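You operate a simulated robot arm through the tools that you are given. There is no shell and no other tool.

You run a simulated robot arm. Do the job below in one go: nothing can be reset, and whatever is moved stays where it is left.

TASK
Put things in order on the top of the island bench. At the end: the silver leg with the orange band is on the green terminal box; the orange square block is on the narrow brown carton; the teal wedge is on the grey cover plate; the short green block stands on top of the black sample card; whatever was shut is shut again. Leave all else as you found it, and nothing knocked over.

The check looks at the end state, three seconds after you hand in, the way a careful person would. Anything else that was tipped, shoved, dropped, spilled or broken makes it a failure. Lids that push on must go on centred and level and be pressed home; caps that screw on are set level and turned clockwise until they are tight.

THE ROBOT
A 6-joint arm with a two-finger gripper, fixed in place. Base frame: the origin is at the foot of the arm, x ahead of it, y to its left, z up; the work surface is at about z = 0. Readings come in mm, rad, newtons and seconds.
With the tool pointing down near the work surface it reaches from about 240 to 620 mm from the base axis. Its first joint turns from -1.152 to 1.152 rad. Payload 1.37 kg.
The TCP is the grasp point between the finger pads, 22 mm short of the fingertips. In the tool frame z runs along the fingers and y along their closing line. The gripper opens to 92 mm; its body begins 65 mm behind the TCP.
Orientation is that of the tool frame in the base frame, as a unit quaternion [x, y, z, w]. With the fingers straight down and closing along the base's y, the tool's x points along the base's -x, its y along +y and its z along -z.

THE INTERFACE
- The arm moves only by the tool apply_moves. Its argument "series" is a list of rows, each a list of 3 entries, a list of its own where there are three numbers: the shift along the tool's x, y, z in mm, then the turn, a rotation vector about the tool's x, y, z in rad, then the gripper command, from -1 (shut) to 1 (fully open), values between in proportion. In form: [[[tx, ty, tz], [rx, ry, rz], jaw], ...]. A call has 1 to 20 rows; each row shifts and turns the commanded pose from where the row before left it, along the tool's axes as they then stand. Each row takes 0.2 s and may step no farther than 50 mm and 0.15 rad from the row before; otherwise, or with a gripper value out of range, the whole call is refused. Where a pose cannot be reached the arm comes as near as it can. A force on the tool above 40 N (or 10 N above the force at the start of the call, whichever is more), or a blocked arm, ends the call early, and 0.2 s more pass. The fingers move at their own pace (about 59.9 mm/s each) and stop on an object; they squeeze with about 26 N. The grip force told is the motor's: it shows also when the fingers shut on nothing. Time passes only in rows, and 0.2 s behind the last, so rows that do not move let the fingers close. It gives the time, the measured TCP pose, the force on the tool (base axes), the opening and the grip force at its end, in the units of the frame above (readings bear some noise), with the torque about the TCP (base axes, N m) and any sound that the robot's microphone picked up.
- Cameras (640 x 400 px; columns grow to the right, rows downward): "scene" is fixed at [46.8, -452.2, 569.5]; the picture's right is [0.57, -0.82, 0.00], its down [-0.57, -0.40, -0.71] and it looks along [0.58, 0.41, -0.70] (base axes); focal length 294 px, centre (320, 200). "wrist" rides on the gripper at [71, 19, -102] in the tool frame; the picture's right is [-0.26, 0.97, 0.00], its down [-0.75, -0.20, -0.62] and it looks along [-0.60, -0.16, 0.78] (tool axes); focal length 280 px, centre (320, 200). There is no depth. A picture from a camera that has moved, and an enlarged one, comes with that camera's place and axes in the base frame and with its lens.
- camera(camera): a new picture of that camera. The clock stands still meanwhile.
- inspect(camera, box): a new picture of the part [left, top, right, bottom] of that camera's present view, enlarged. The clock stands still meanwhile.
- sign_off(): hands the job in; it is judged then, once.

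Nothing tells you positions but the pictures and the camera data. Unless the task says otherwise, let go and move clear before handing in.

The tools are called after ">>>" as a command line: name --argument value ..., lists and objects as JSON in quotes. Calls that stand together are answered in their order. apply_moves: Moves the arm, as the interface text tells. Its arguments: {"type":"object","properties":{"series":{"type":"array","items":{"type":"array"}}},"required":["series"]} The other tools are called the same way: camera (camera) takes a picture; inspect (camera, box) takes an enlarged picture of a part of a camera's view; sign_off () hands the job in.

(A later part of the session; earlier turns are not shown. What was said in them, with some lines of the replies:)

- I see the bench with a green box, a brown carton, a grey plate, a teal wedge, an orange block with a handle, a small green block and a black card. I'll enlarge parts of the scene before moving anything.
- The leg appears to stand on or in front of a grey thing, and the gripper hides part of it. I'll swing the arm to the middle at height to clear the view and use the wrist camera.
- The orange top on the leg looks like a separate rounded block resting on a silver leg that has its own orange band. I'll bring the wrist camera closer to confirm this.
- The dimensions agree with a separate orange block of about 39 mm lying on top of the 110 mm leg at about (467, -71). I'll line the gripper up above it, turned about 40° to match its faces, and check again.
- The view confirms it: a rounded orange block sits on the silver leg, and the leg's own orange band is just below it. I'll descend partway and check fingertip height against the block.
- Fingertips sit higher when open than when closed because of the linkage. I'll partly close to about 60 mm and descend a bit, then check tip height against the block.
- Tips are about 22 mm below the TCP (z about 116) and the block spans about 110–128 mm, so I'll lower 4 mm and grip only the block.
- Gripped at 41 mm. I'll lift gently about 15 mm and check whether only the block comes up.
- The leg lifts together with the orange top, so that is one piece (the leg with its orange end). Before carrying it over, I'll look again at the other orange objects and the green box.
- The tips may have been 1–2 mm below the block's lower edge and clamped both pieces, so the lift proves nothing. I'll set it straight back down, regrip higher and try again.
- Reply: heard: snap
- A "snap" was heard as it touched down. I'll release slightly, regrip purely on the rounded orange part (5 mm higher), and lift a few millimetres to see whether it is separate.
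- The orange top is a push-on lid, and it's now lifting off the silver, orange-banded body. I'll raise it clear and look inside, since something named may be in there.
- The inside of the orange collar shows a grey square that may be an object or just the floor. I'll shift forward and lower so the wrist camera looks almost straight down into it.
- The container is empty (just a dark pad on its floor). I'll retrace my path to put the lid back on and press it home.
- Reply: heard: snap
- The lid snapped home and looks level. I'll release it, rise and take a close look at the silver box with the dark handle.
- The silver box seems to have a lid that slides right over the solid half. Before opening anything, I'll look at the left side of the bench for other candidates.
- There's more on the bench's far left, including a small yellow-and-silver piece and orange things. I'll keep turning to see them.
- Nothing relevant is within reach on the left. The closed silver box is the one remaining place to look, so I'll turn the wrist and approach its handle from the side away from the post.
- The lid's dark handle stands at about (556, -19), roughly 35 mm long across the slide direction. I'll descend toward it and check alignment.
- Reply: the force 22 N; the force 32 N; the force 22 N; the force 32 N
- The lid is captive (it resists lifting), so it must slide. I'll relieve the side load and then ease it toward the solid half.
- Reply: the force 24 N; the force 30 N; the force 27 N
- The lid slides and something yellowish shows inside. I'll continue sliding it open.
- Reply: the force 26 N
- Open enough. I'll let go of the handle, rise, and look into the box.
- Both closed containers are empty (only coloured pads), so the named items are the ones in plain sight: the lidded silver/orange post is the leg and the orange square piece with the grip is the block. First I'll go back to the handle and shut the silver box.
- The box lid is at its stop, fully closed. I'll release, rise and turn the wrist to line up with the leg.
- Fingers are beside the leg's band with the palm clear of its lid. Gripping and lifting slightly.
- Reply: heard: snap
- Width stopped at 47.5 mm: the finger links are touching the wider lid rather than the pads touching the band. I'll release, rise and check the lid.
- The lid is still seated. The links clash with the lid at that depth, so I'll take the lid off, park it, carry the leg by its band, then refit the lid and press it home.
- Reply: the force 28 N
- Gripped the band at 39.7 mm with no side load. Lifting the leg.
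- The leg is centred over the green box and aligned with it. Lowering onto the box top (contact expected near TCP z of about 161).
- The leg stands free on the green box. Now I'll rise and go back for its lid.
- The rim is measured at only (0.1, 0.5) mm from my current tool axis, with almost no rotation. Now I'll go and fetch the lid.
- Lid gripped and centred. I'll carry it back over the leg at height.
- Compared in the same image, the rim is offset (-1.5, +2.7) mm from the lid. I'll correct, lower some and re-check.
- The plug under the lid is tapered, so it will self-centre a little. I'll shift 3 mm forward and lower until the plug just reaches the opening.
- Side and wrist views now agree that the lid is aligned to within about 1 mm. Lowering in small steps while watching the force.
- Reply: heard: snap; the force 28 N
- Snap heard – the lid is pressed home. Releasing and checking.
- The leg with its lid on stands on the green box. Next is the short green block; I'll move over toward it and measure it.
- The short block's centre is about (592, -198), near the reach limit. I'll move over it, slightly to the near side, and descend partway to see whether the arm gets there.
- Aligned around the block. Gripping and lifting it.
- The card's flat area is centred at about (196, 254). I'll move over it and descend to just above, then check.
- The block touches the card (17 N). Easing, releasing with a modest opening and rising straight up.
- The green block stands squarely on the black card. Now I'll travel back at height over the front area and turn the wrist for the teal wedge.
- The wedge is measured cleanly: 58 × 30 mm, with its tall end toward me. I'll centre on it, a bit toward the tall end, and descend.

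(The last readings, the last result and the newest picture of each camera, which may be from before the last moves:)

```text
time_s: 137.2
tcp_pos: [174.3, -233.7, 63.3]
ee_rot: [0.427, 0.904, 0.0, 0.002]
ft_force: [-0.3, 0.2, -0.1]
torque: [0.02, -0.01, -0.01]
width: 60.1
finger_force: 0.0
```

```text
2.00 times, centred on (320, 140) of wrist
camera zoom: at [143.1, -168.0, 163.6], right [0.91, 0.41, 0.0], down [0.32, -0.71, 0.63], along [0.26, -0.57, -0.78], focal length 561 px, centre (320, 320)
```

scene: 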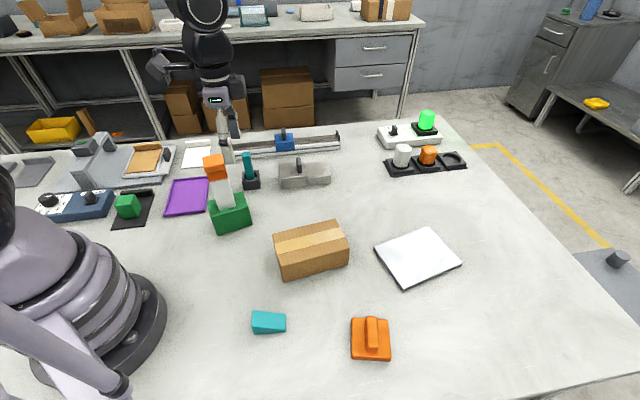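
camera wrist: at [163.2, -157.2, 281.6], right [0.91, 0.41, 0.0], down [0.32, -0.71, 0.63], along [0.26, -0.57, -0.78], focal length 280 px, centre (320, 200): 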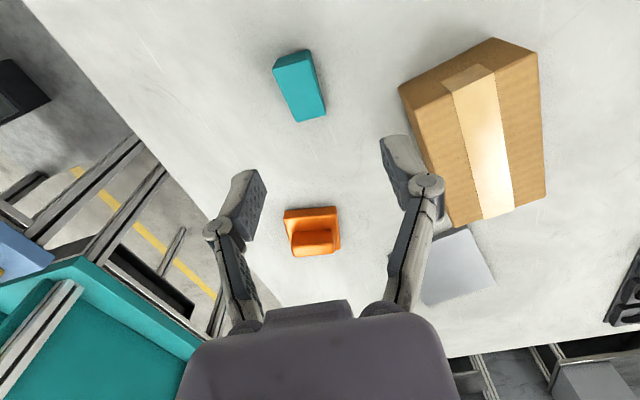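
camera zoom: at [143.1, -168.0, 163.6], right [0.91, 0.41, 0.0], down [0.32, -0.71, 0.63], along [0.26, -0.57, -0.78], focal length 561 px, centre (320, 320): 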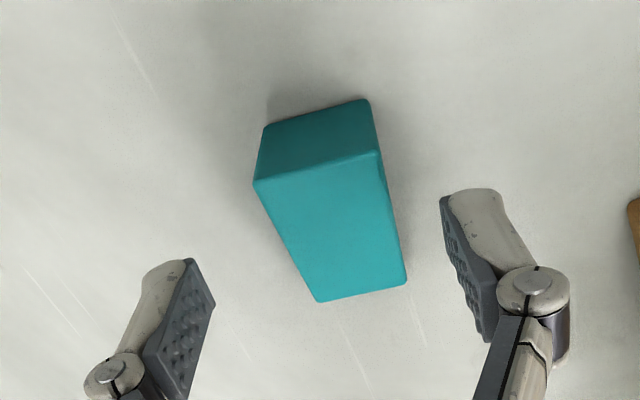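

>>> apply_moves --series '[[[-2, 3.6, 15], [0, 0, 0], 0.3], [[0, 0, 13], [0, 0, 0], 0.3], [[0, 0, 6], [0, 0, 0], 0.2], [[0, 0, 3], [0, 0, 0], 0.1], [[0, 0, 0], [0, 0, 0], 0.1], [[0, 0, 0], [0, 0, 0], 0.1]]'

>>> inspect --camera "wrist" --box '[200, 40, 440, 240]'

>>> inspect --camera "scene" --box '[210, 270, 330, 370]'

```text
time_s: 138.6
tcp_pos: [178.8, -234.6, 29.1]
ee_rot: [0.428, 0.904, 0.0, 0.002]
ft_force: [0.3, -0.4, -0.5]
torque: [0.03, -0.03, 0.0]
width: 50.8
finger_force: 0.1
```

```text
2.00 times, centred on (320, 140) of wrist
camera zoom: at [147.5, -168.9, 131.0], right [0.91, 0.41, 0.0], down [0.32, -0.71, 0.63], along [0.26, -0.57, -0.78], focal length 561 px, centre (320, 320)
```

zoom: 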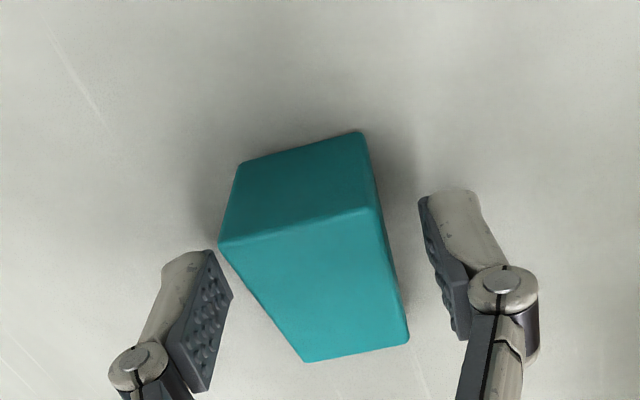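

```text
4.00 times, centred on (270, 320) of scene
camera zoom: at [46.8, -452.2, 569.5], right [0.57, -0.82, 0.0], down [-0.57, -0.4, -0.71], along [0.58, 0.41, -0.7], focal length 1176 px, centre (520, -280)
```

zoom: 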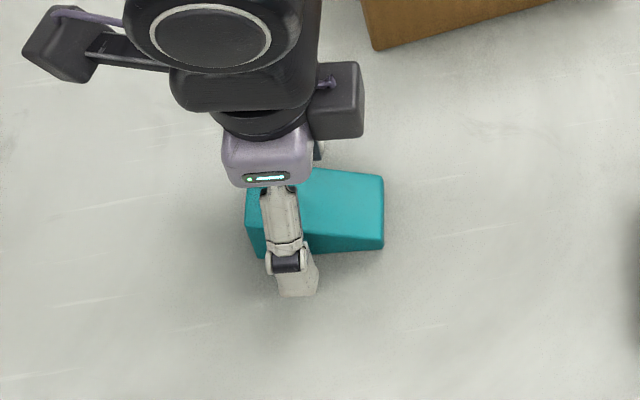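

>>> apply_moves --series '[[[0, 1, 3], [0, 0, 0], 0.1], [[0, 0, 0], [0, 0, 0], 0.1], [[0, 0, 0], [0, 0, 0], -1], [[0, 0, 0], [0, 0, 0], -1], [[0, 0, 0], [0, 0, 0], -1], [[0, 0, 0], [0, 0, 0], -1]]'

>>> inspect --camera "wrist" --box '[200, 40, 440, 240]'

```text
time_s: 140.0
tcp_pos: [181.1, -234.6, 26.4]
ee_rot: [0.427, 0.904, 0.0, 0.002]
ft_force: [0.4, 1.4, 3.4]
torque: [0.01, 0.0, -0.02]
width: 31.0
finger_force: 25.9
```

```text
2.00 times, centred on (320, 140) of wrist
camera zoom: at [148.7, -168.5, 128.5], right [0.91, 0.41, 0.0], down [0.32, -0.71, 0.63], along [0.26, -0.57, -0.78], focal length 561 px, centre (320, 320)
```

zoom: 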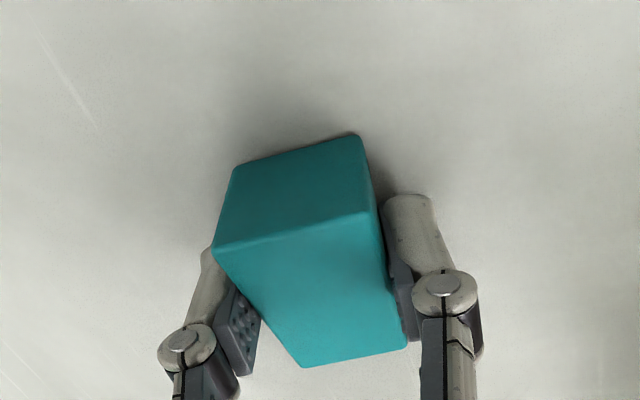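

Wedge gripped at 31 mm. Lifting, turning to match the plate's edges and carrying it over.

>>> apply_moves --series '[[[0, 0, -10], [0, 0, 0], -1], [[0, 0, -30], [0, 0, 0], -1], [[0, 0, -40], [0, 0, 0], -1], [[0, 0, -30], [0, 0, 0], -1], [[0, 0, 0], [0, 0, -0.1088], -1], [[0, 0, 0], [0, 0, -0.1088], -1], [[0, 0, 0], [0, 0, -0.1088], -1], [[-46, 2.2, 0], [0, 0, 0], -1], [[-46, 2.2, 0], [0, 0, 0], -1], [[-46, 2.2, 0], [0, 0, 0], -1], [[-46, 2.2, 0], [0, 0, 0], -1], [[0, 0, 0], [0, 0, 0], -1], [[0, 0, 0], [0, 0, 0], -1]]'

>>> camera --camera "wrist"

>>> camera --camera "scene"

```text
time_s: 142.8
tcp_pos: [343.0, -324.7, 136.0]
ee_rot: [0.275, 0.962, -0.001, 0.001]
ft_force: [0.8, 0.3, 0.4]
torque: [0.0, 0.05, 0.02]
width: 31.0
finger_force: 26.0
```

```text
taken
camera wrist: at [291.5, -270.8, 237.4], right [0.73, 0.68, 0.0], down [0.53, -0.57, 0.63], along [0.43, -0.46, -0.78], focal length 280 px, centre (320, 200)
```

wrist: 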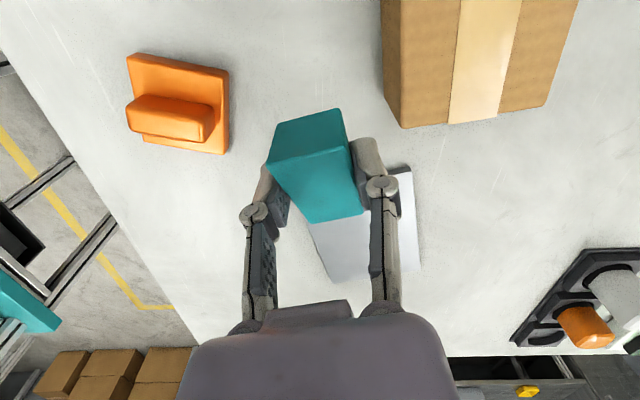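

```text
taken
```

scene: 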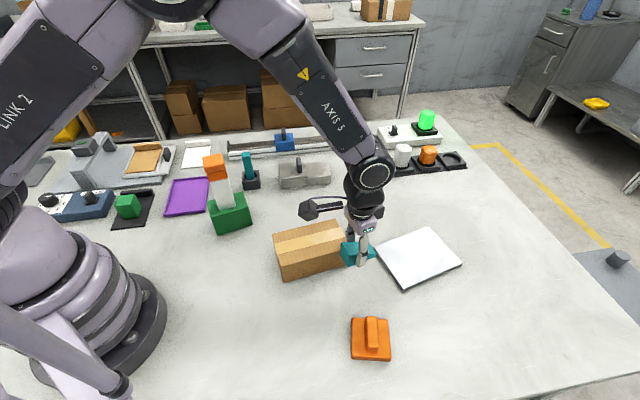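

>>> apply_moves --series '[[[-45.5, 2, 0], [0, 0, 0], -1], [[-45.5, 2, 0], [0, 0, 0], -1], [[-45.5, 2, 0], [0, 0, 0], -1], [[0, 0, 0], [0, 0, 0], -1], [[0, 0, 0], [0, 0, 0], -1]]'

>>> camera --camera "wrist"

>>> inspect --camera "scene" --box '[340, 190, 480, 300]'

```text
time_s: 144.0
tcp_pos: [458.7, -388.6, 136.0]
ee_rot: [0.274, 0.962, -0.001, 0.001]
ft_force: [0.5, 0.0, -0.7]
torque: [-0.05, 0.01, -0.01]
width: 30.8
finger_force: 26.0
```

```text
taken
camera wrist: at [407.2, -336.7, 237.0], right [0.73, 0.68, 0.0], down [0.53, -0.57, 0.63], along [0.43, -0.46, -0.78], focal length 280 px, centre (320, 200)
```

wrist: 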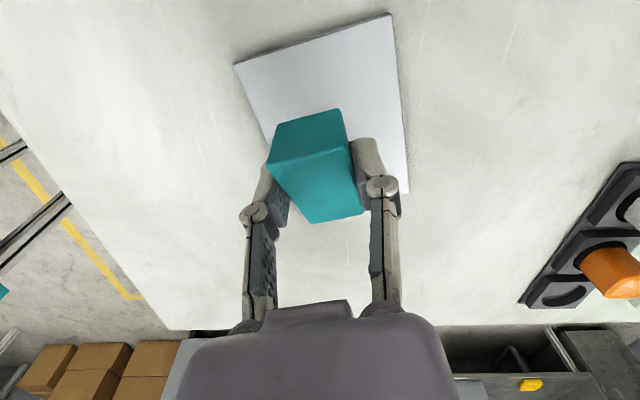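

```text
3.64 times, centred on (410, 245) of scene
camera zoom: at [46.8, -452.2, 569.5], right [0.57, -0.82, 0.0], down [-0.57, -0.4, -0.71], along [0.58, 0.41, -0.7], focal length 1069 px, centre (-7, 36)
```

zoom: 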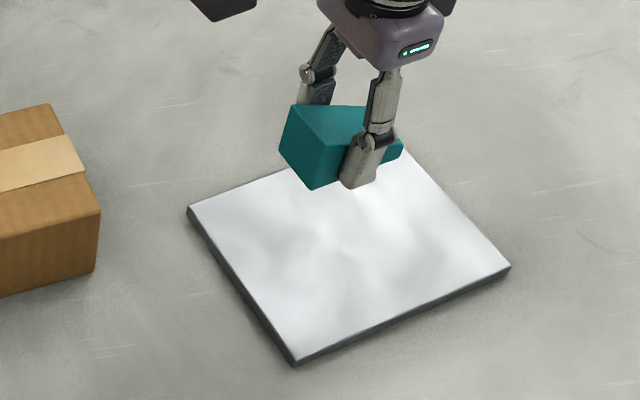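

>>> apply_moves --series '[[[-6, 1.4, 20], [0, 0, 0], -1], [[0, 0, 35], [0, 0, 0], -1], [[0, 0, 30], [0, 0, 0], -1], [[0, 0, 10], [0, 0, 0], -1], [[0, 0, 0], [0, 0, 0], -1]]'

>>> inspect --camera "scene" --box '[340, 190, 480, 300]'

>>> inspect --camera "wrist" --box '[200, 20, 440, 240]'

```text
time_s: 145.2
tcp_pos: [466.3, -390.9, 43.4]
ee_rot: [0.275, 0.962, -0.001, 0.002]
ft_force: [-0.5, 0.2, -0.4]
torque: [0.03, 0.03, 0.01]
width: 30.9
finger_force: 26.1
```

```text
3.64 times, centred on (410, 245) of scene
camera zoom: at [46.8, -452.2, 569.5], right [0.57, -0.82, 0.0], down [-0.57, -0.4, -0.71], along [0.58, 0.41, -0.7], focal length 1069 px, centre (-7, 36)
```

zoom: 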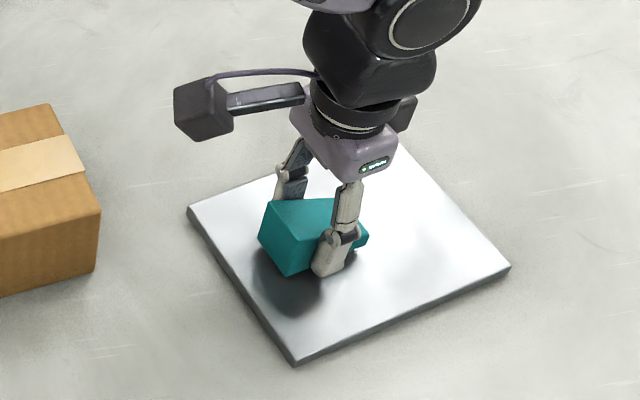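

```text
1.82 times, centred on (320, 130) of wrist
camera zoom: at [415.4, -337.7, 144.1], right [0.73, 0.68, 0.0], down [0.53, -0.57, 0.63], along [0.43, -0.46, -0.78], focal length 510 px, centre (320, 327)
```

zoom: 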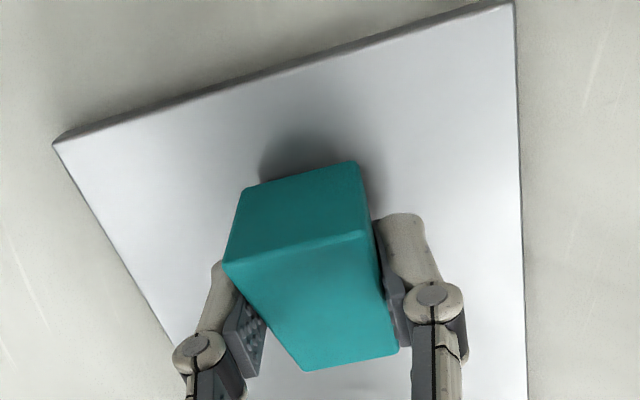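

>>> apply_moves --series '[[[0, 0, 5], [0, 0, 0], -1], [[0, 0, 3], [0, 0, 0], -1], [[0, 0, 1.5], [0, 0, 0], -1], [[0, 0, 0.7], [0, 0, 0], -1], [[0, 0, 0], [0, 0, 0], -1]]'

```text
time_s: 146.4
tcp_pos: [468.4, -393.4, 34.3]
ee_rot: [0.275, 0.962, -0.001, 0.004]
ft_force: [4.3, 5.4, 21.9]
torque: [0.13, -0.04, 0.03]
width: 30.9
finger_force: 26.5
```

>>> apply_moves --series '[[[0, 0, -0.6], [0, 0, 0], -1], [[0, 0, 0], [0, 0, 0], -0.2], [[0, 0, 0], [0, 0, 0], 0], [[0, 0, 0], [0, 0, 0], 0.1], [[0, 0, -15], [0, 0, 0], 0.1], [[0, 0, -35], [0, 0, 0], 0.1], [[0, 0, -45], [0, 0, 0], 0.1], [[0, 0, 0], [0, 0, 0], 0.1]]'

>>> inspect --camera "scene" --box '[340, 190, 480, 300]'

>>> camera --camera "wrist"

```text
time_s: 148.2
tcp_pos: [466.2, -391.6, 129.8]
ee_rot: [0.274, 0.962, 0.0, 0.001]
ft_force: [0.5, 0.2, 0.4]
torque: [0.01, 0.02, 0.03]
width: 50.7
finger_force: 0.2
```

```text
3.64 times, centred on (410, 245) of scene
camera zoom: at [46.8, -452.2, 569.5], right [0.57, -0.82, 0.0], down [-0.57, -0.4, -0.71], along [0.58, 0.41, -0.7], focal length 1069 px, centre (-7, 36)
```

zoom: 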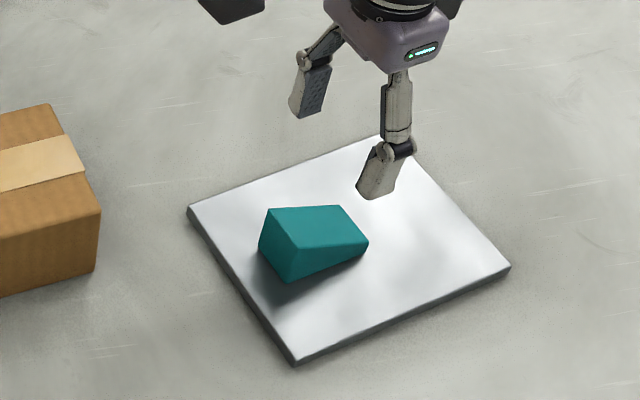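

```text
taken
camera wrist: at [414.7, -338.6, 230.2], right [0.73, 0.68, 0.0], down [0.53, -0.57, 0.63], along [0.43, -0.46, -0.78], focal length 280 px, centre (320, 200)
```

wrist: 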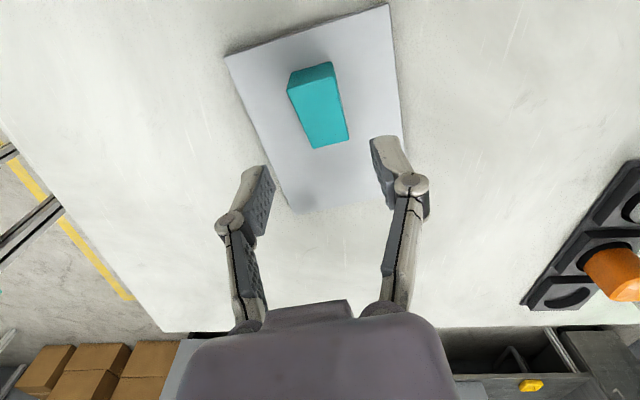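

The wedge sits flat on the grey plate. Last is the orange square block; I'll move above it and measure it.

>>> apply_moves --series '[[[31.5, -24, -12], [0, 0, 0], 0.3], [[31.5, -24, -12], [0, 0, 0], 0.3], [[31.5, -24, -12], [0, 0, 0], 0.3], [[31.5, -24, -12], [0, 0, 0], 0.3], [[31.5, -23.6, -12], [0, 0, 0], 0.3], [[0, 0, 0], [0, 0, -0.1388], 0.3], [[0, 0, 0], [0, 0, -0.1388], 0.3], [[0, 0, 0], [0, 0, -0.1388], 0.3], [[0, 0, 0], [0, 0, -0.1388], 0.3], [[0, 0, 0], [0, 0, -0.1388], 0.3], [[0, 0, 0], [0, 0, -0.1388], 0.3], [[0, 0, 0], [0, 0, -0.1388], 0.3], [[0, 0, 0], [0, 0, -0.1388], 0.3], [[0, 0, 0], [0, 0, 0], 0.3], [[0, 0, 0], [0, 0, 0], 0.3]]'

>>> camera --camera "wrist"

>>> inspect --camera "wrist" --box '[220, 40, 420, 200]'

>>> inspect --camera "scene" --box '[300, 270, 440, 380]'

```text
time_s: 151.4
tcp_pos: [269.1, -411.8, 186.6]
ee_rot: [-0.274, 0.962, -0.002, 0.001]
ft_force: [0.3, -0.4, -0.3]
torque: [0.01, -0.01, 0.01]
width: 59.7
finger_force: 0.1
```

```text
taken
camera wrist: at [197.1, -432.8, 288.3], right [-0.29, 0.96, 0.0], down [0.75, 0.22, 0.63], along [0.6, 0.18, -0.78], focal length 280 px, centre (320, 200)
```

wrist: 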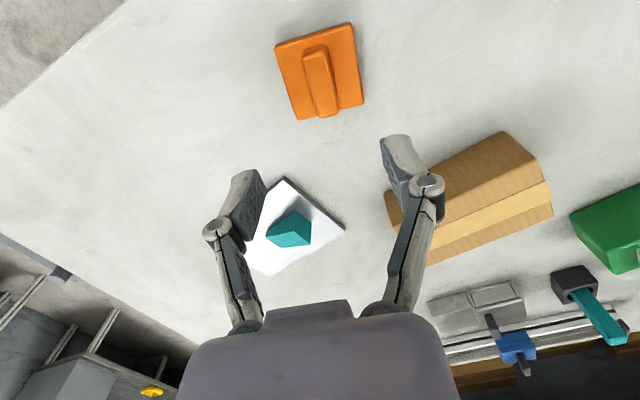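

```text
2.50 times, centred on (320, 120) of wrist
camera zoom: at [197.1, -432.8, 288.3], right [-0.29, 0.96, 0.0], down [0.75, 0.22, 0.63], along [0.6, 0.18, -0.78], focal length 701 px, centre (320, 400)
```

zoom: 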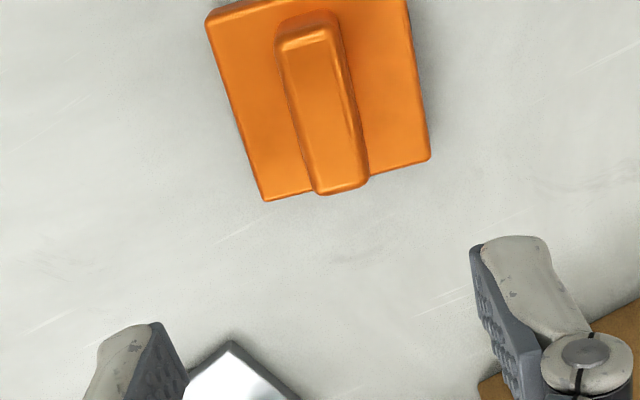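

```text
3.64 times, centred on (370, 325) of scene
camera zoom: at [46.8, -452.2, 569.5], right [0.57, -0.82, 0.0], down [-0.57, -0.4, -0.71], along [0.58, 0.41, -0.7], focal length 1069 px, centre (138, -254)
```

zoom: 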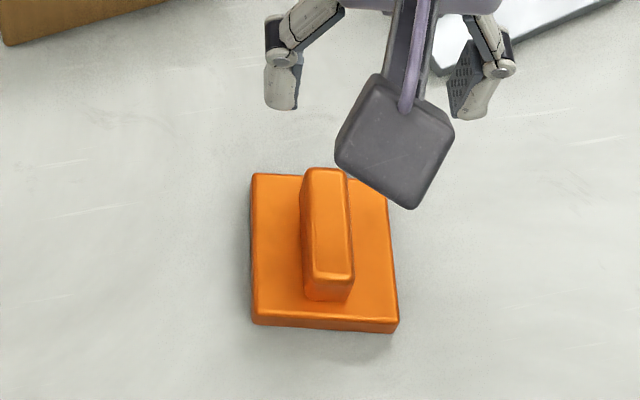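

The block is a 69 mm square with a grip bar, well centred under me. I'll lower and take it by the bar.

>>> apply_moves --series '[[[0, 1.8, 40], [0, 0, 0], 0.2], [[0, 0, 40], [0, 0, 0], 0.1], [[0, 0, 35], [0, 0, 0], 0.0], [[0, 0, 15], [0, 0, 0], 0.0], [[0, 0, 0], [0, 0, 0], 0.0], [[0, 0, 0], [0, 0, 0], 0.0]]'

>>> inspect --camera "wrist" --box '[200, 60, 440, 260]'

>>> inspect --camera "scene" --box '[300, 270, 440, 380]'

```text
time_s: 152.8
tcp_pos: [268.4, -413.4, 57.9]
ee_rot: [-0.273, 0.962, -0.002, 0.001]
ft_force: [0.1, 0.0, -0.6]
torque: [0.01, -0.03, 0.0]
width: 46.1
finger_force: 0.0
```

```text
2.00 times, centred on (320, 160) of wrist
camera zoom: at [197.7, -433.9, 160.3], right [-0.28, 0.96, 0.0], down [0.75, 0.22, 0.63], along [0.6, 0.18, -0.78], focal length 561 px, centre (320, 280)
```

zoom: 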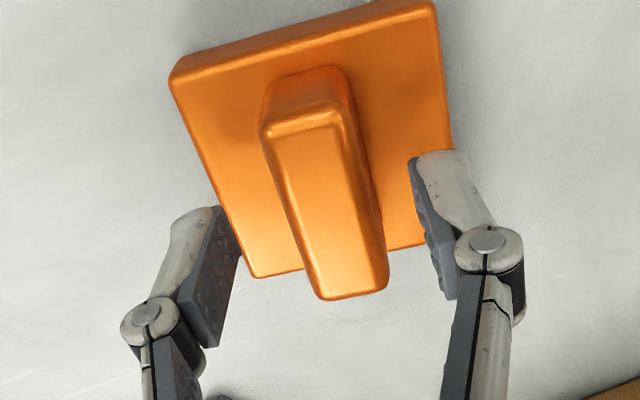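

```text
3.64 times, centred on (370, 325) of scene
camera zoom: at [46.8, -452.2, 569.5], right [0.57, -0.82, 0.0], down [-0.57, -0.4, -0.71], along [0.58, 0.41, -0.7], focal length 1069 px, centre (138, -254)
```

zoom: 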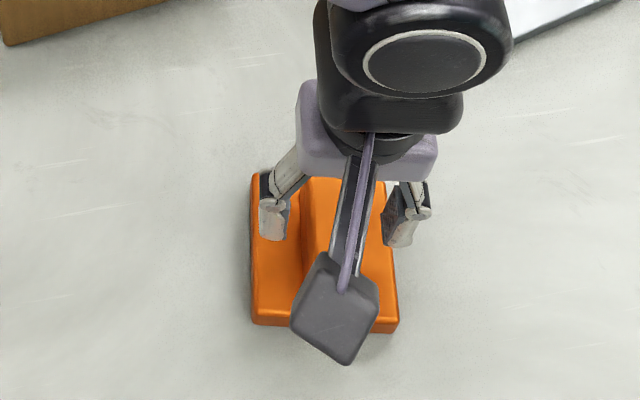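

>>> apply_moves --series '[[[0, 2.6, 8], [0, 0, 0], 0.0], [[0, 0, 8], [0, 0, 0], 0.0], [[0, 0, 3], [0, 0, 0], 0.0], [[0, 0, 0], [0, 0, 0], 0.0], [[0, 0, 0], [0, 0, 0], -1], [[0, 0, 0], [0, 0, 0], -1], [[0, 0, 0], [0, 0, 0], -1], [[0, 0, 0], [0, 0, 0], -1]]'

>>> inspect --camera "wrist" --box '[200, 60, 440, 260]'

```text
time_s: 154.6
tcp_pos: [268.3, -409.7, 39.7]
ee_rot: [-0.273, 0.962, -0.004, 0.002]
ft_force: [4.0, -5.8, 16.7]
torque: [-0.14, -0.04, 0.02]
width: 21.6
finger_force: 25.5
```

```text
2.00 times, centred on (320, 160) of wrist
camera zoom: at [196.0, -430.8, 140.9], right [-0.28, 0.96, -0.01], down [0.74, 0.23, 0.63], along [0.6, 0.17, -0.78], focal length 561 px, centre (320, 280)
```

zoom: 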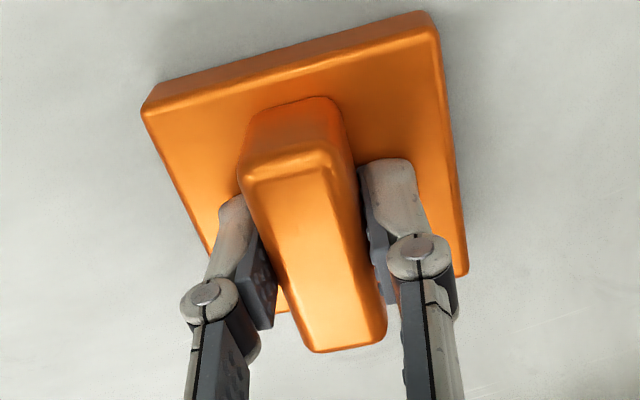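

>>> apply_moves --series '[[[0, 0, 0], [0, 0, 0], -0.2], [[0, 0, -2], [0, 0, 0], -0.2], [[0, 0, 0], [0, 0, 0], -0.2], [[0, 0, 0], [0, 0, 0], -1], [[0, 0, 0], [0, 0, 0], -1], [[0, 0, 0], [0, 0, 0], -1]]'

```text
time_s: 156.0
tcp_pos: [267.1, -407.6, 40.5]
ee_rot: [-0.275, 0.962, -0.001, 0.001]
ft_force: [-0.1, 0.1, 0.0]
torque: [0.0, -0.03, 0.02]
width: 21.6
finger_force: 25.8
```

>>> apply_moves --series '[[[0, 0, -4], [0, 0, 0], -1], [[0, 0, -8], [0, 0, 0], -1], [[0, 0, -20], [0, 0, 0], -1], [[0, 0, 0], [0, 0, 0], -1]]'

>>> inspect --camera "scene" --box '[300, 250, 440, 370]'

>>> inspect --camera "wrist" --box '[200, 60, 440, 260]'

```text
time_s: 157.0
tcp_pos: [266.6, -408.1, 71.4]
ee_rot: [-0.273, 0.962, 0.0, 0.001]
ft_force: [0.8, -0.1, -2.2]
torque: [0.01, -0.01, -0.01]
width: 21.6
finger_force: 25.8
```

```text
3.33 times, centred on (370, 310) of scene
camera zoom: at [46.8, -452.2, 569.5], right [0.57, -0.82, 0.0], down [-0.57, -0.4, -0.71], along [0.58, 0.41, -0.7], focal length 980 px, centre (153, -167)
```

zoom: 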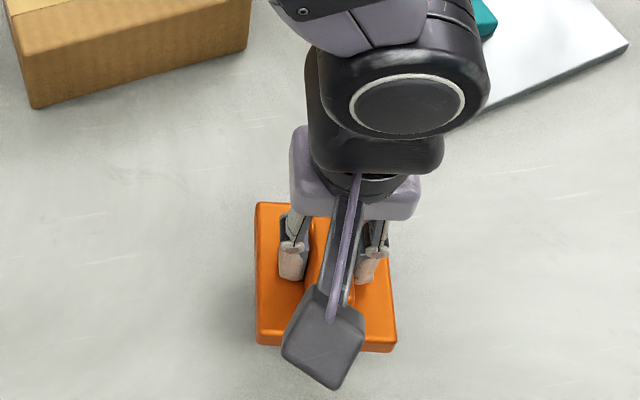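

```text
2.00 times, centred on (320, 160) of wrist
camera zoom: at [195.1, -429.4, 172.3], right [-0.28, 0.96, 0.0], down [0.75, 0.22, 0.63], along [0.6, 0.18, -0.78], focal length 561 px, centre (320, 280)
```

zoom: 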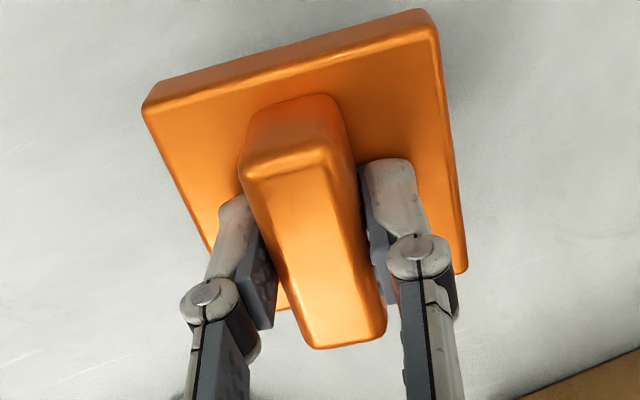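

>>> apply_moves --series '[[[0, 0, -35], [0, 0, 0], -1], [[0, 0, -40], [0, 0, 0], -1], [[0, 0, -35], [0, 0, 0], -1], [[-35.5, 23.9, 0], [0, 0, 0], -1], [[-35.5, 23.9, 0], [0, 0, 0], -1], [[-35.5, 23.9, 0], [0, 0, 0], -1], [[-35.5, 23.9, 0], [0, 0, 0], -1], [[-35.5, 23.7, 0], [0, 0, 0], -1], [[0, 0, 0], [0, 0, -0.124], -1], [[0, 0, 0], [0, 0, -0.124], -1], [[0, 0, 0], [0, 0, -0.124], -1], [[0, 0, 0], [0, 0, 0], -1], [[0, 0, 0], [0, 0, 0], -1]]'

>>> camera --camera "wrist"

>>> inspect --camera "scene" --box '[240, 160, 400, 300]'

```text
time_s: 159.8
tcp_pos: [355.2, -211.2, 183.0]
ee_rot: [-0.447, 0.894, -0.002, 0.001]
ft_force: [1.2, -0.5, -2.9]
torque: [0.0, -0.02, -0.01]
width: 21.5
finger_force: 26.2
```

```text
taken
camera wrist: at [296.3, -257.3, 284.3], right [-0.61, 0.79, 0.0], down [0.61, 0.48, 0.63], along [0.5, 0.38, -0.78], focal length 280 px, centre (320, 200)
```

wrist: 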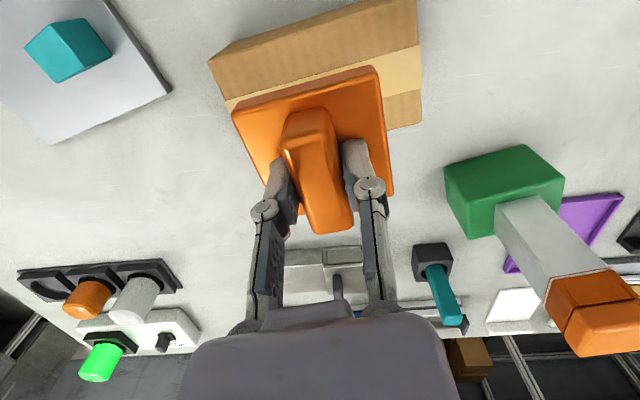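

```text
2.86 times, centred on (320, 230) of scene
camera zoom: at [46.8, -452.2, 569.5], right [0.57, -0.82, 0.0], down [-0.57, -0.4, -0.71], along [0.58, 0.41, -0.7], focal length 840 px, centre (320, 114)
```

zoom: 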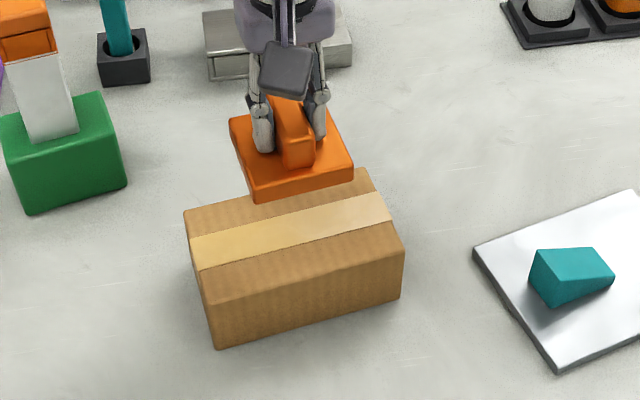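

>>> inspect --camera "wrist" --box '[190, 0, 440, 156]'

```text
2.56 times, centred on (315, 78) of wrist
camera zoom: at [296.3, -257.3, 284.3], right [-0.61, 0.79, 0.0], down [0.61, 0.48, 0.63], along [0.5, 0.38, -0.78], focal length 718 px, centre (333, 512)
```

zoom: 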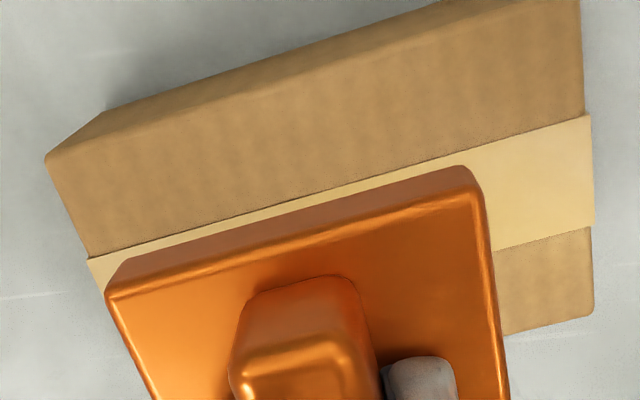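

The carton's centre is only (1.7, 2.3) mm off and aligned. Correcting and lowering onto it.

>>> apply_moves --series '[[[2, 2, 25], [0, 0, 0], -1], [[0, 0, 25], [0, 0, 0], -1], [[0, 0, 15], [0, 0, 0], -1], [[0, 0, 6], [0, 0, 0], -1], [[0, 0, 0], [0, 0, 0], -1]]'

>>> inspect --camera "scene" --box '[240, 160, 400, 300]'

```text
time_s: 161.0
tcp_pos: [353.1, -212.6, 113.4]
ee_rot: [-0.446, 0.895, -0.002, 0.001]
ft_force: [0.3, -0.2, -2.2]
torque: [0.01, 0.0, 0.02]
width: 21.5
finger_force: 25.8
```

```text
2.86 times, centred on (320, 230) of scene
camera zoom: at [46.8, -452.2, 569.5], right [0.57, -0.82, 0.0], down [-0.57, -0.4, -0.71], along [0.58, 0.41, -0.7], focal length 840 px, centre (320, 114)
```

zoom: 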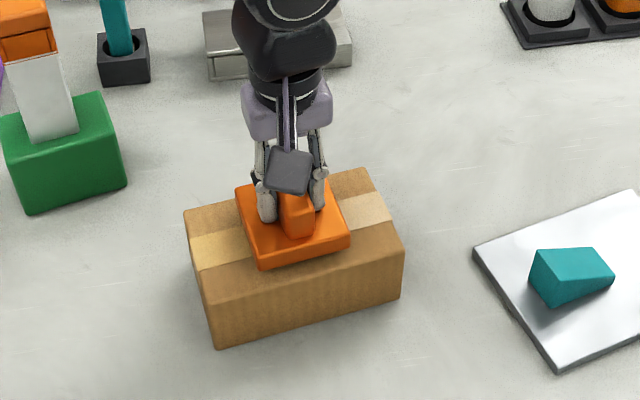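

>>> apply_moves --series '[[[0, 0, 3], [0, 0, 0], -1], [[0, 0, 2], [0, 0, 0], -1], [[0, 0, 1], [0, 0, 0], -1], [[0, 0, 1], [0, 0, 0], -1], [[0, 0, 0], [0, 0, 0], -1]]'

```text
time_s: 162.2
tcp_pos: [353.3, -213.0, 104.8]
ee_rot: [-0.446, 0.895, -0.003, 0.001]
ft_force: [0.8, 6.1, 20.5]
torque: [0.18, 0.04, -0.01]
width: 22.1
finger_force: 25.7
```

Contact made. Easing, releasing and rising.

>>> apply_moves --series '[[[0, 0, -0.6], [0, 0, 0], -1], [[0, 0, 0], [0, 0, 0], -0.4], [[0, 0, 0], [0, 0, 0], -0.2], [[0, 0, 0], [0, 0, 0], 0], [[0, 0, -15], [0, 0, 0], 0], [[0, 0, -40], [0, 0, 0], 0], [[0, 0, -45], [0, 0, 0], 0.3], [[0, 0, -45], [0, 0, 0], 0.3], [[0, 0, 0], [0, 0, 0], 0.3]]'

>>> camera --camera "scene"

>>> inspect --camera "scene" --box '[240, 160, 400, 300]'

>>> camera --camera "wrist"

```text
time_s: 164.2
tcp_pos: [355.3, -211.6, 252.5]
ee_rot: [-0.447, 0.895, -0.001, 0.001]
ft_force: [0.5, -0.9, 0.0]
torque: [-0.01, 0.01, -0.01]
width: 59.6
finger_force: 0.0
```

```text
taken
```

scene: 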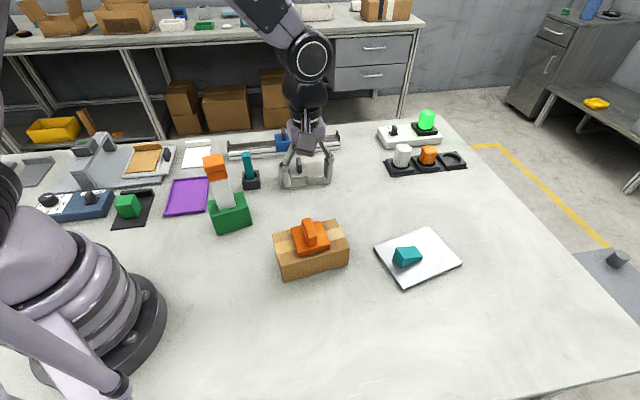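

```text
2.86 times, centred on (320, 230) of scene
camera zoom: at [46.8, -452.2, 569.5], right [0.57, -0.82, 0.0], down [-0.57, -0.4, -0.71], along [0.58, 0.41, -0.7], focal length 840 px, centre (320, 114)
```

zoom: 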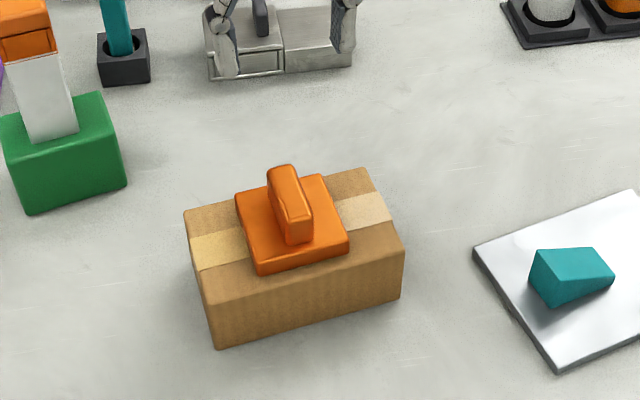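

```text
taken
camera wrist: at [296.1, -257.2, 351.8], right [-0.61, 0.79, 0.0], down [0.61, 0.48, 0.63], along [0.5, 0.38, -0.78], focal length 280 px, centre (320, 200)
```

wrist: 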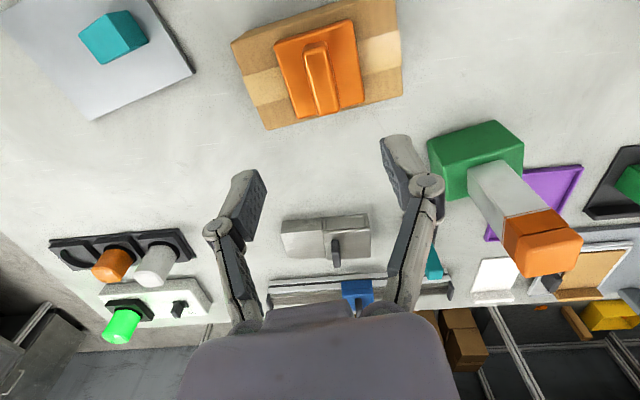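

All four pieces are placed. Before handing in, I want to check that I've identified the "leg" correctly: I recall a small silver-and-yellow piece at the far left, so I'll go back and zoom in on that area.

>>> apply_moves --series '[[[0, 0, -40], [0, 0, 0], 0.5], [[0, 0, -35], [0, 0, 0], 0.5], [[-26.5, 36.3, 0], [0, 0, 0], 0.5], [[-26.5, 36.3, 0], [0, 0, 0], 0.5], [[-26.5, 36.3, 0], [0, 0, 0], 0.5], [[-26.5, 36.3, 0], [0, 0, 0], 0.5], [[-26.5, 36.3, 0], [0, 0, 0], 0.5], [[-26.5, 36.3, 0], [0, 0, 0], 0.5], [[-26.5, 36.3, 0], [0, 0, 0], 0.5], [[0, 0, 0], [0, 0, -0.141], 0.5], [[0, 0, 0], [0, 0, -0.141], 0.5], [[0, 0, 0], [0, 0, -0.141], 0.5], [[0, 0, 0], [0, 0, -0.141], 0.5], [[0, 0, 0], [0, 0, -0.141], 0.5], [[0, 0, 0], [0, 0, 0], 0.5]]'

>>> camera --camera "wrist"

>>> inspect --camera "wrist" --box '[420, 220, 640, 380]'

```text
time_s: 167.4
tcp_pos: [260.0, 86.3, 323.2]
ee_rot: [0.728, -0.685, 0.001, -0.001]
ft_force: [0.5, 0.8, 0.1]
torque: [0.0, 0.01, 0.0]
width: 69.1
finger_force: 0.1
```

```text
taken
camera wrist: at [244.0, 14.7, 425.3], right [-0.98, 0.2, 0.0], down [0.16, 0.77, 0.62], along [0.13, 0.61, -0.78], focal length 280 px, centre (320, 200)
```

wrist: 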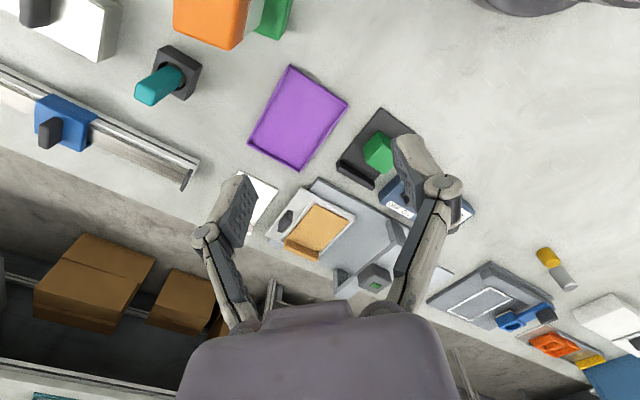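

```text
2.50 times, centred on (530, 300) of wrist
camera zoom: at [244.0, 14.7, 425.3], right [-0.98, 0.2, 0.0], down [0.16, 0.77, 0.62], along [0.13, 0.61, -0.78], focal length 701 px, centre (-205, -50)
```

zoom: 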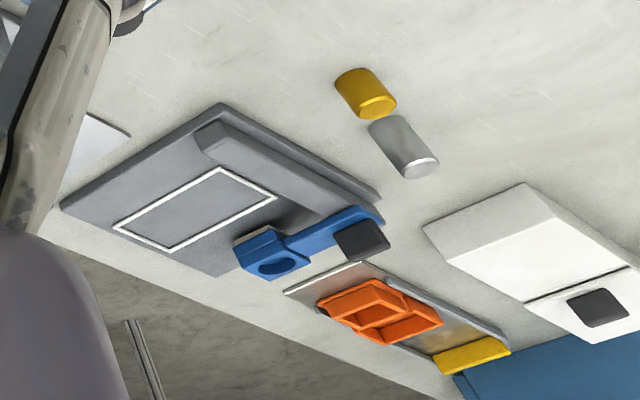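

Those are just loose cylinders far out of reach, so the post on the green box is the leg. Final close checks of each result.

>>> inspect --camera "scene" --box '[190, 140, 340, 240]'

>>> inspect --camera "scene" --box '[200, 145, 245, 195]'

>>> inspect --camera "scene" --box '[60, 130, 220, 240]'

>>> inspect --camera "scene" --box '[260, 150, 350, 200]'

>>> camera --camera "scene"

```text
4.00 times, centred on (265, 190) of scene
camera zoom: at [46.8, -452.2, 569.5], right [0.57, -0.82, 0.0], down [-0.57, -0.4, -0.71], along [0.58, 0.41, -0.7], focal length 1176 px, centre (540, 240)
```

zoom: 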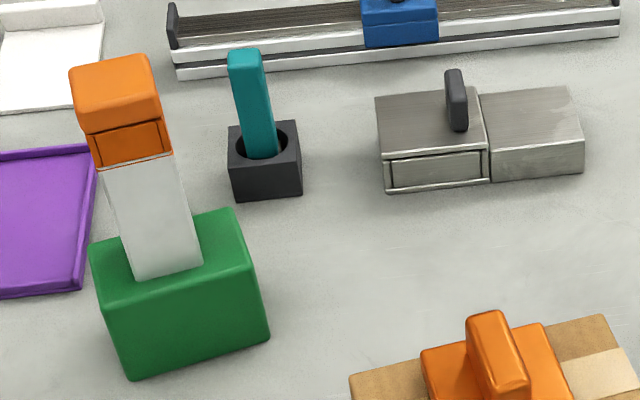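

```text
8.00 times, centred on (222, 170) of scene
camera zoom: at [46.8, -452.2, 569.5], right [0.57, -0.82, 0.0], down [-0.57, -0.4, -0.71], along [0.58, 0.41, -0.7], focal length 2351 px, centre (1100, 440)
```

zoom: 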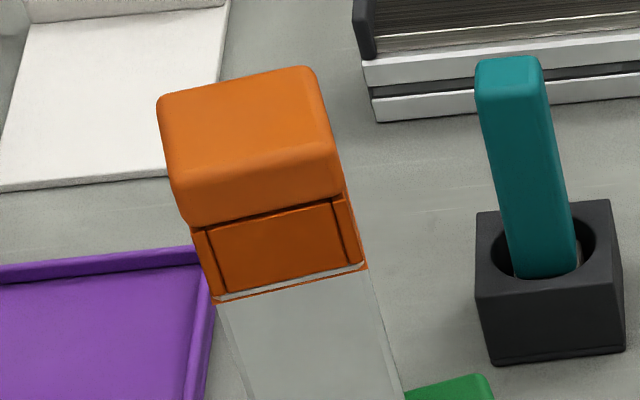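

```text
3.64 times, centred on (140, 185) of scene
camera zoom: at [46.8, -452.2, 569.5], right [0.57, -0.82, 0.0], down [-0.57, -0.4, -0.71], along [0.58, 0.41, -0.7], focal length 1069 px, centre (974, 254)
```

zoom: 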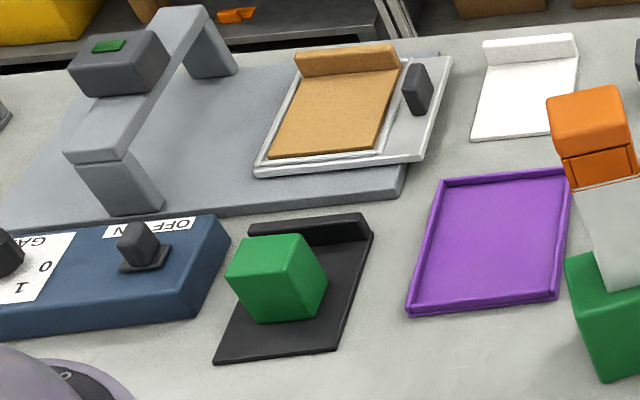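

```text
7.11 times, centred on (305, 175) of scene
camera zoom: at [46.8, -452.2, 569.5], right [0.57, -0.82, 0.0], down [-0.57, -0.4, -0.71], along [0.58, 0.41, -0.7], focal length 2090 px, centre (427, 378)
```

zoom: 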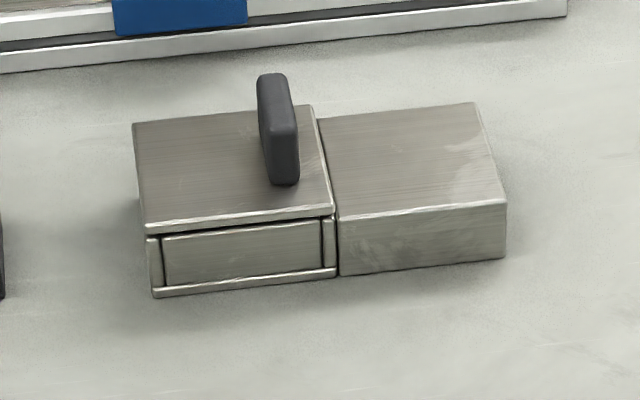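

```text
taken
```

scene: 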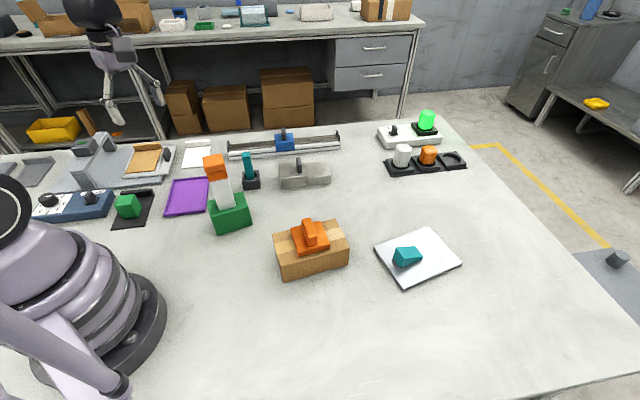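

Everything checks out. The leg stands on the green terminal box with its lid pressed home, and the orange square block is on the carton. The wedge is on the grey plate and the green block stands on the black card. The silver box is shut and the arm is clear, so I'm handing in.

>>> sign_off

```text
The job is handed in.
```

I've handed the job in, and as far as the cameras show, every item is where you asked. Two of the matches to your descriptions were my own judgement.

| Item | Where it ended up |
|---|---|
| Silver leg with the orange band | Standing on the green terminal box, with its lid on |
| Orange square block | On the brown carton, centred and in line with its edges |
| Teal wedge | Flat on the grey cover plate, nearer the edge facing the robot because the plate's centre is out of reach |
| Short green block | Standing on the flat part of the black sample card |

- **Leg:** I took this to be the tall silver post with the orange collar and push-on lid. No other silver-and-orange piece was in reach.
- **Orange block:** I took this to be the square orange piece with the grip bar on top. The only other loose orange piece was the lid of the leg.

**What I opened:** I opened the leg's lid and the silver box with the sliding lid to look inside; both held only a coloured pad. The leg could not be carried with its lid on. I set the lid down on the bench, moved the leg, then refitted the lid until it snapped home. The sliding lid is back against its stop.

I saw nothing else moved, tipped or knocked over in the final pictures, and the arm is clear of the bench.
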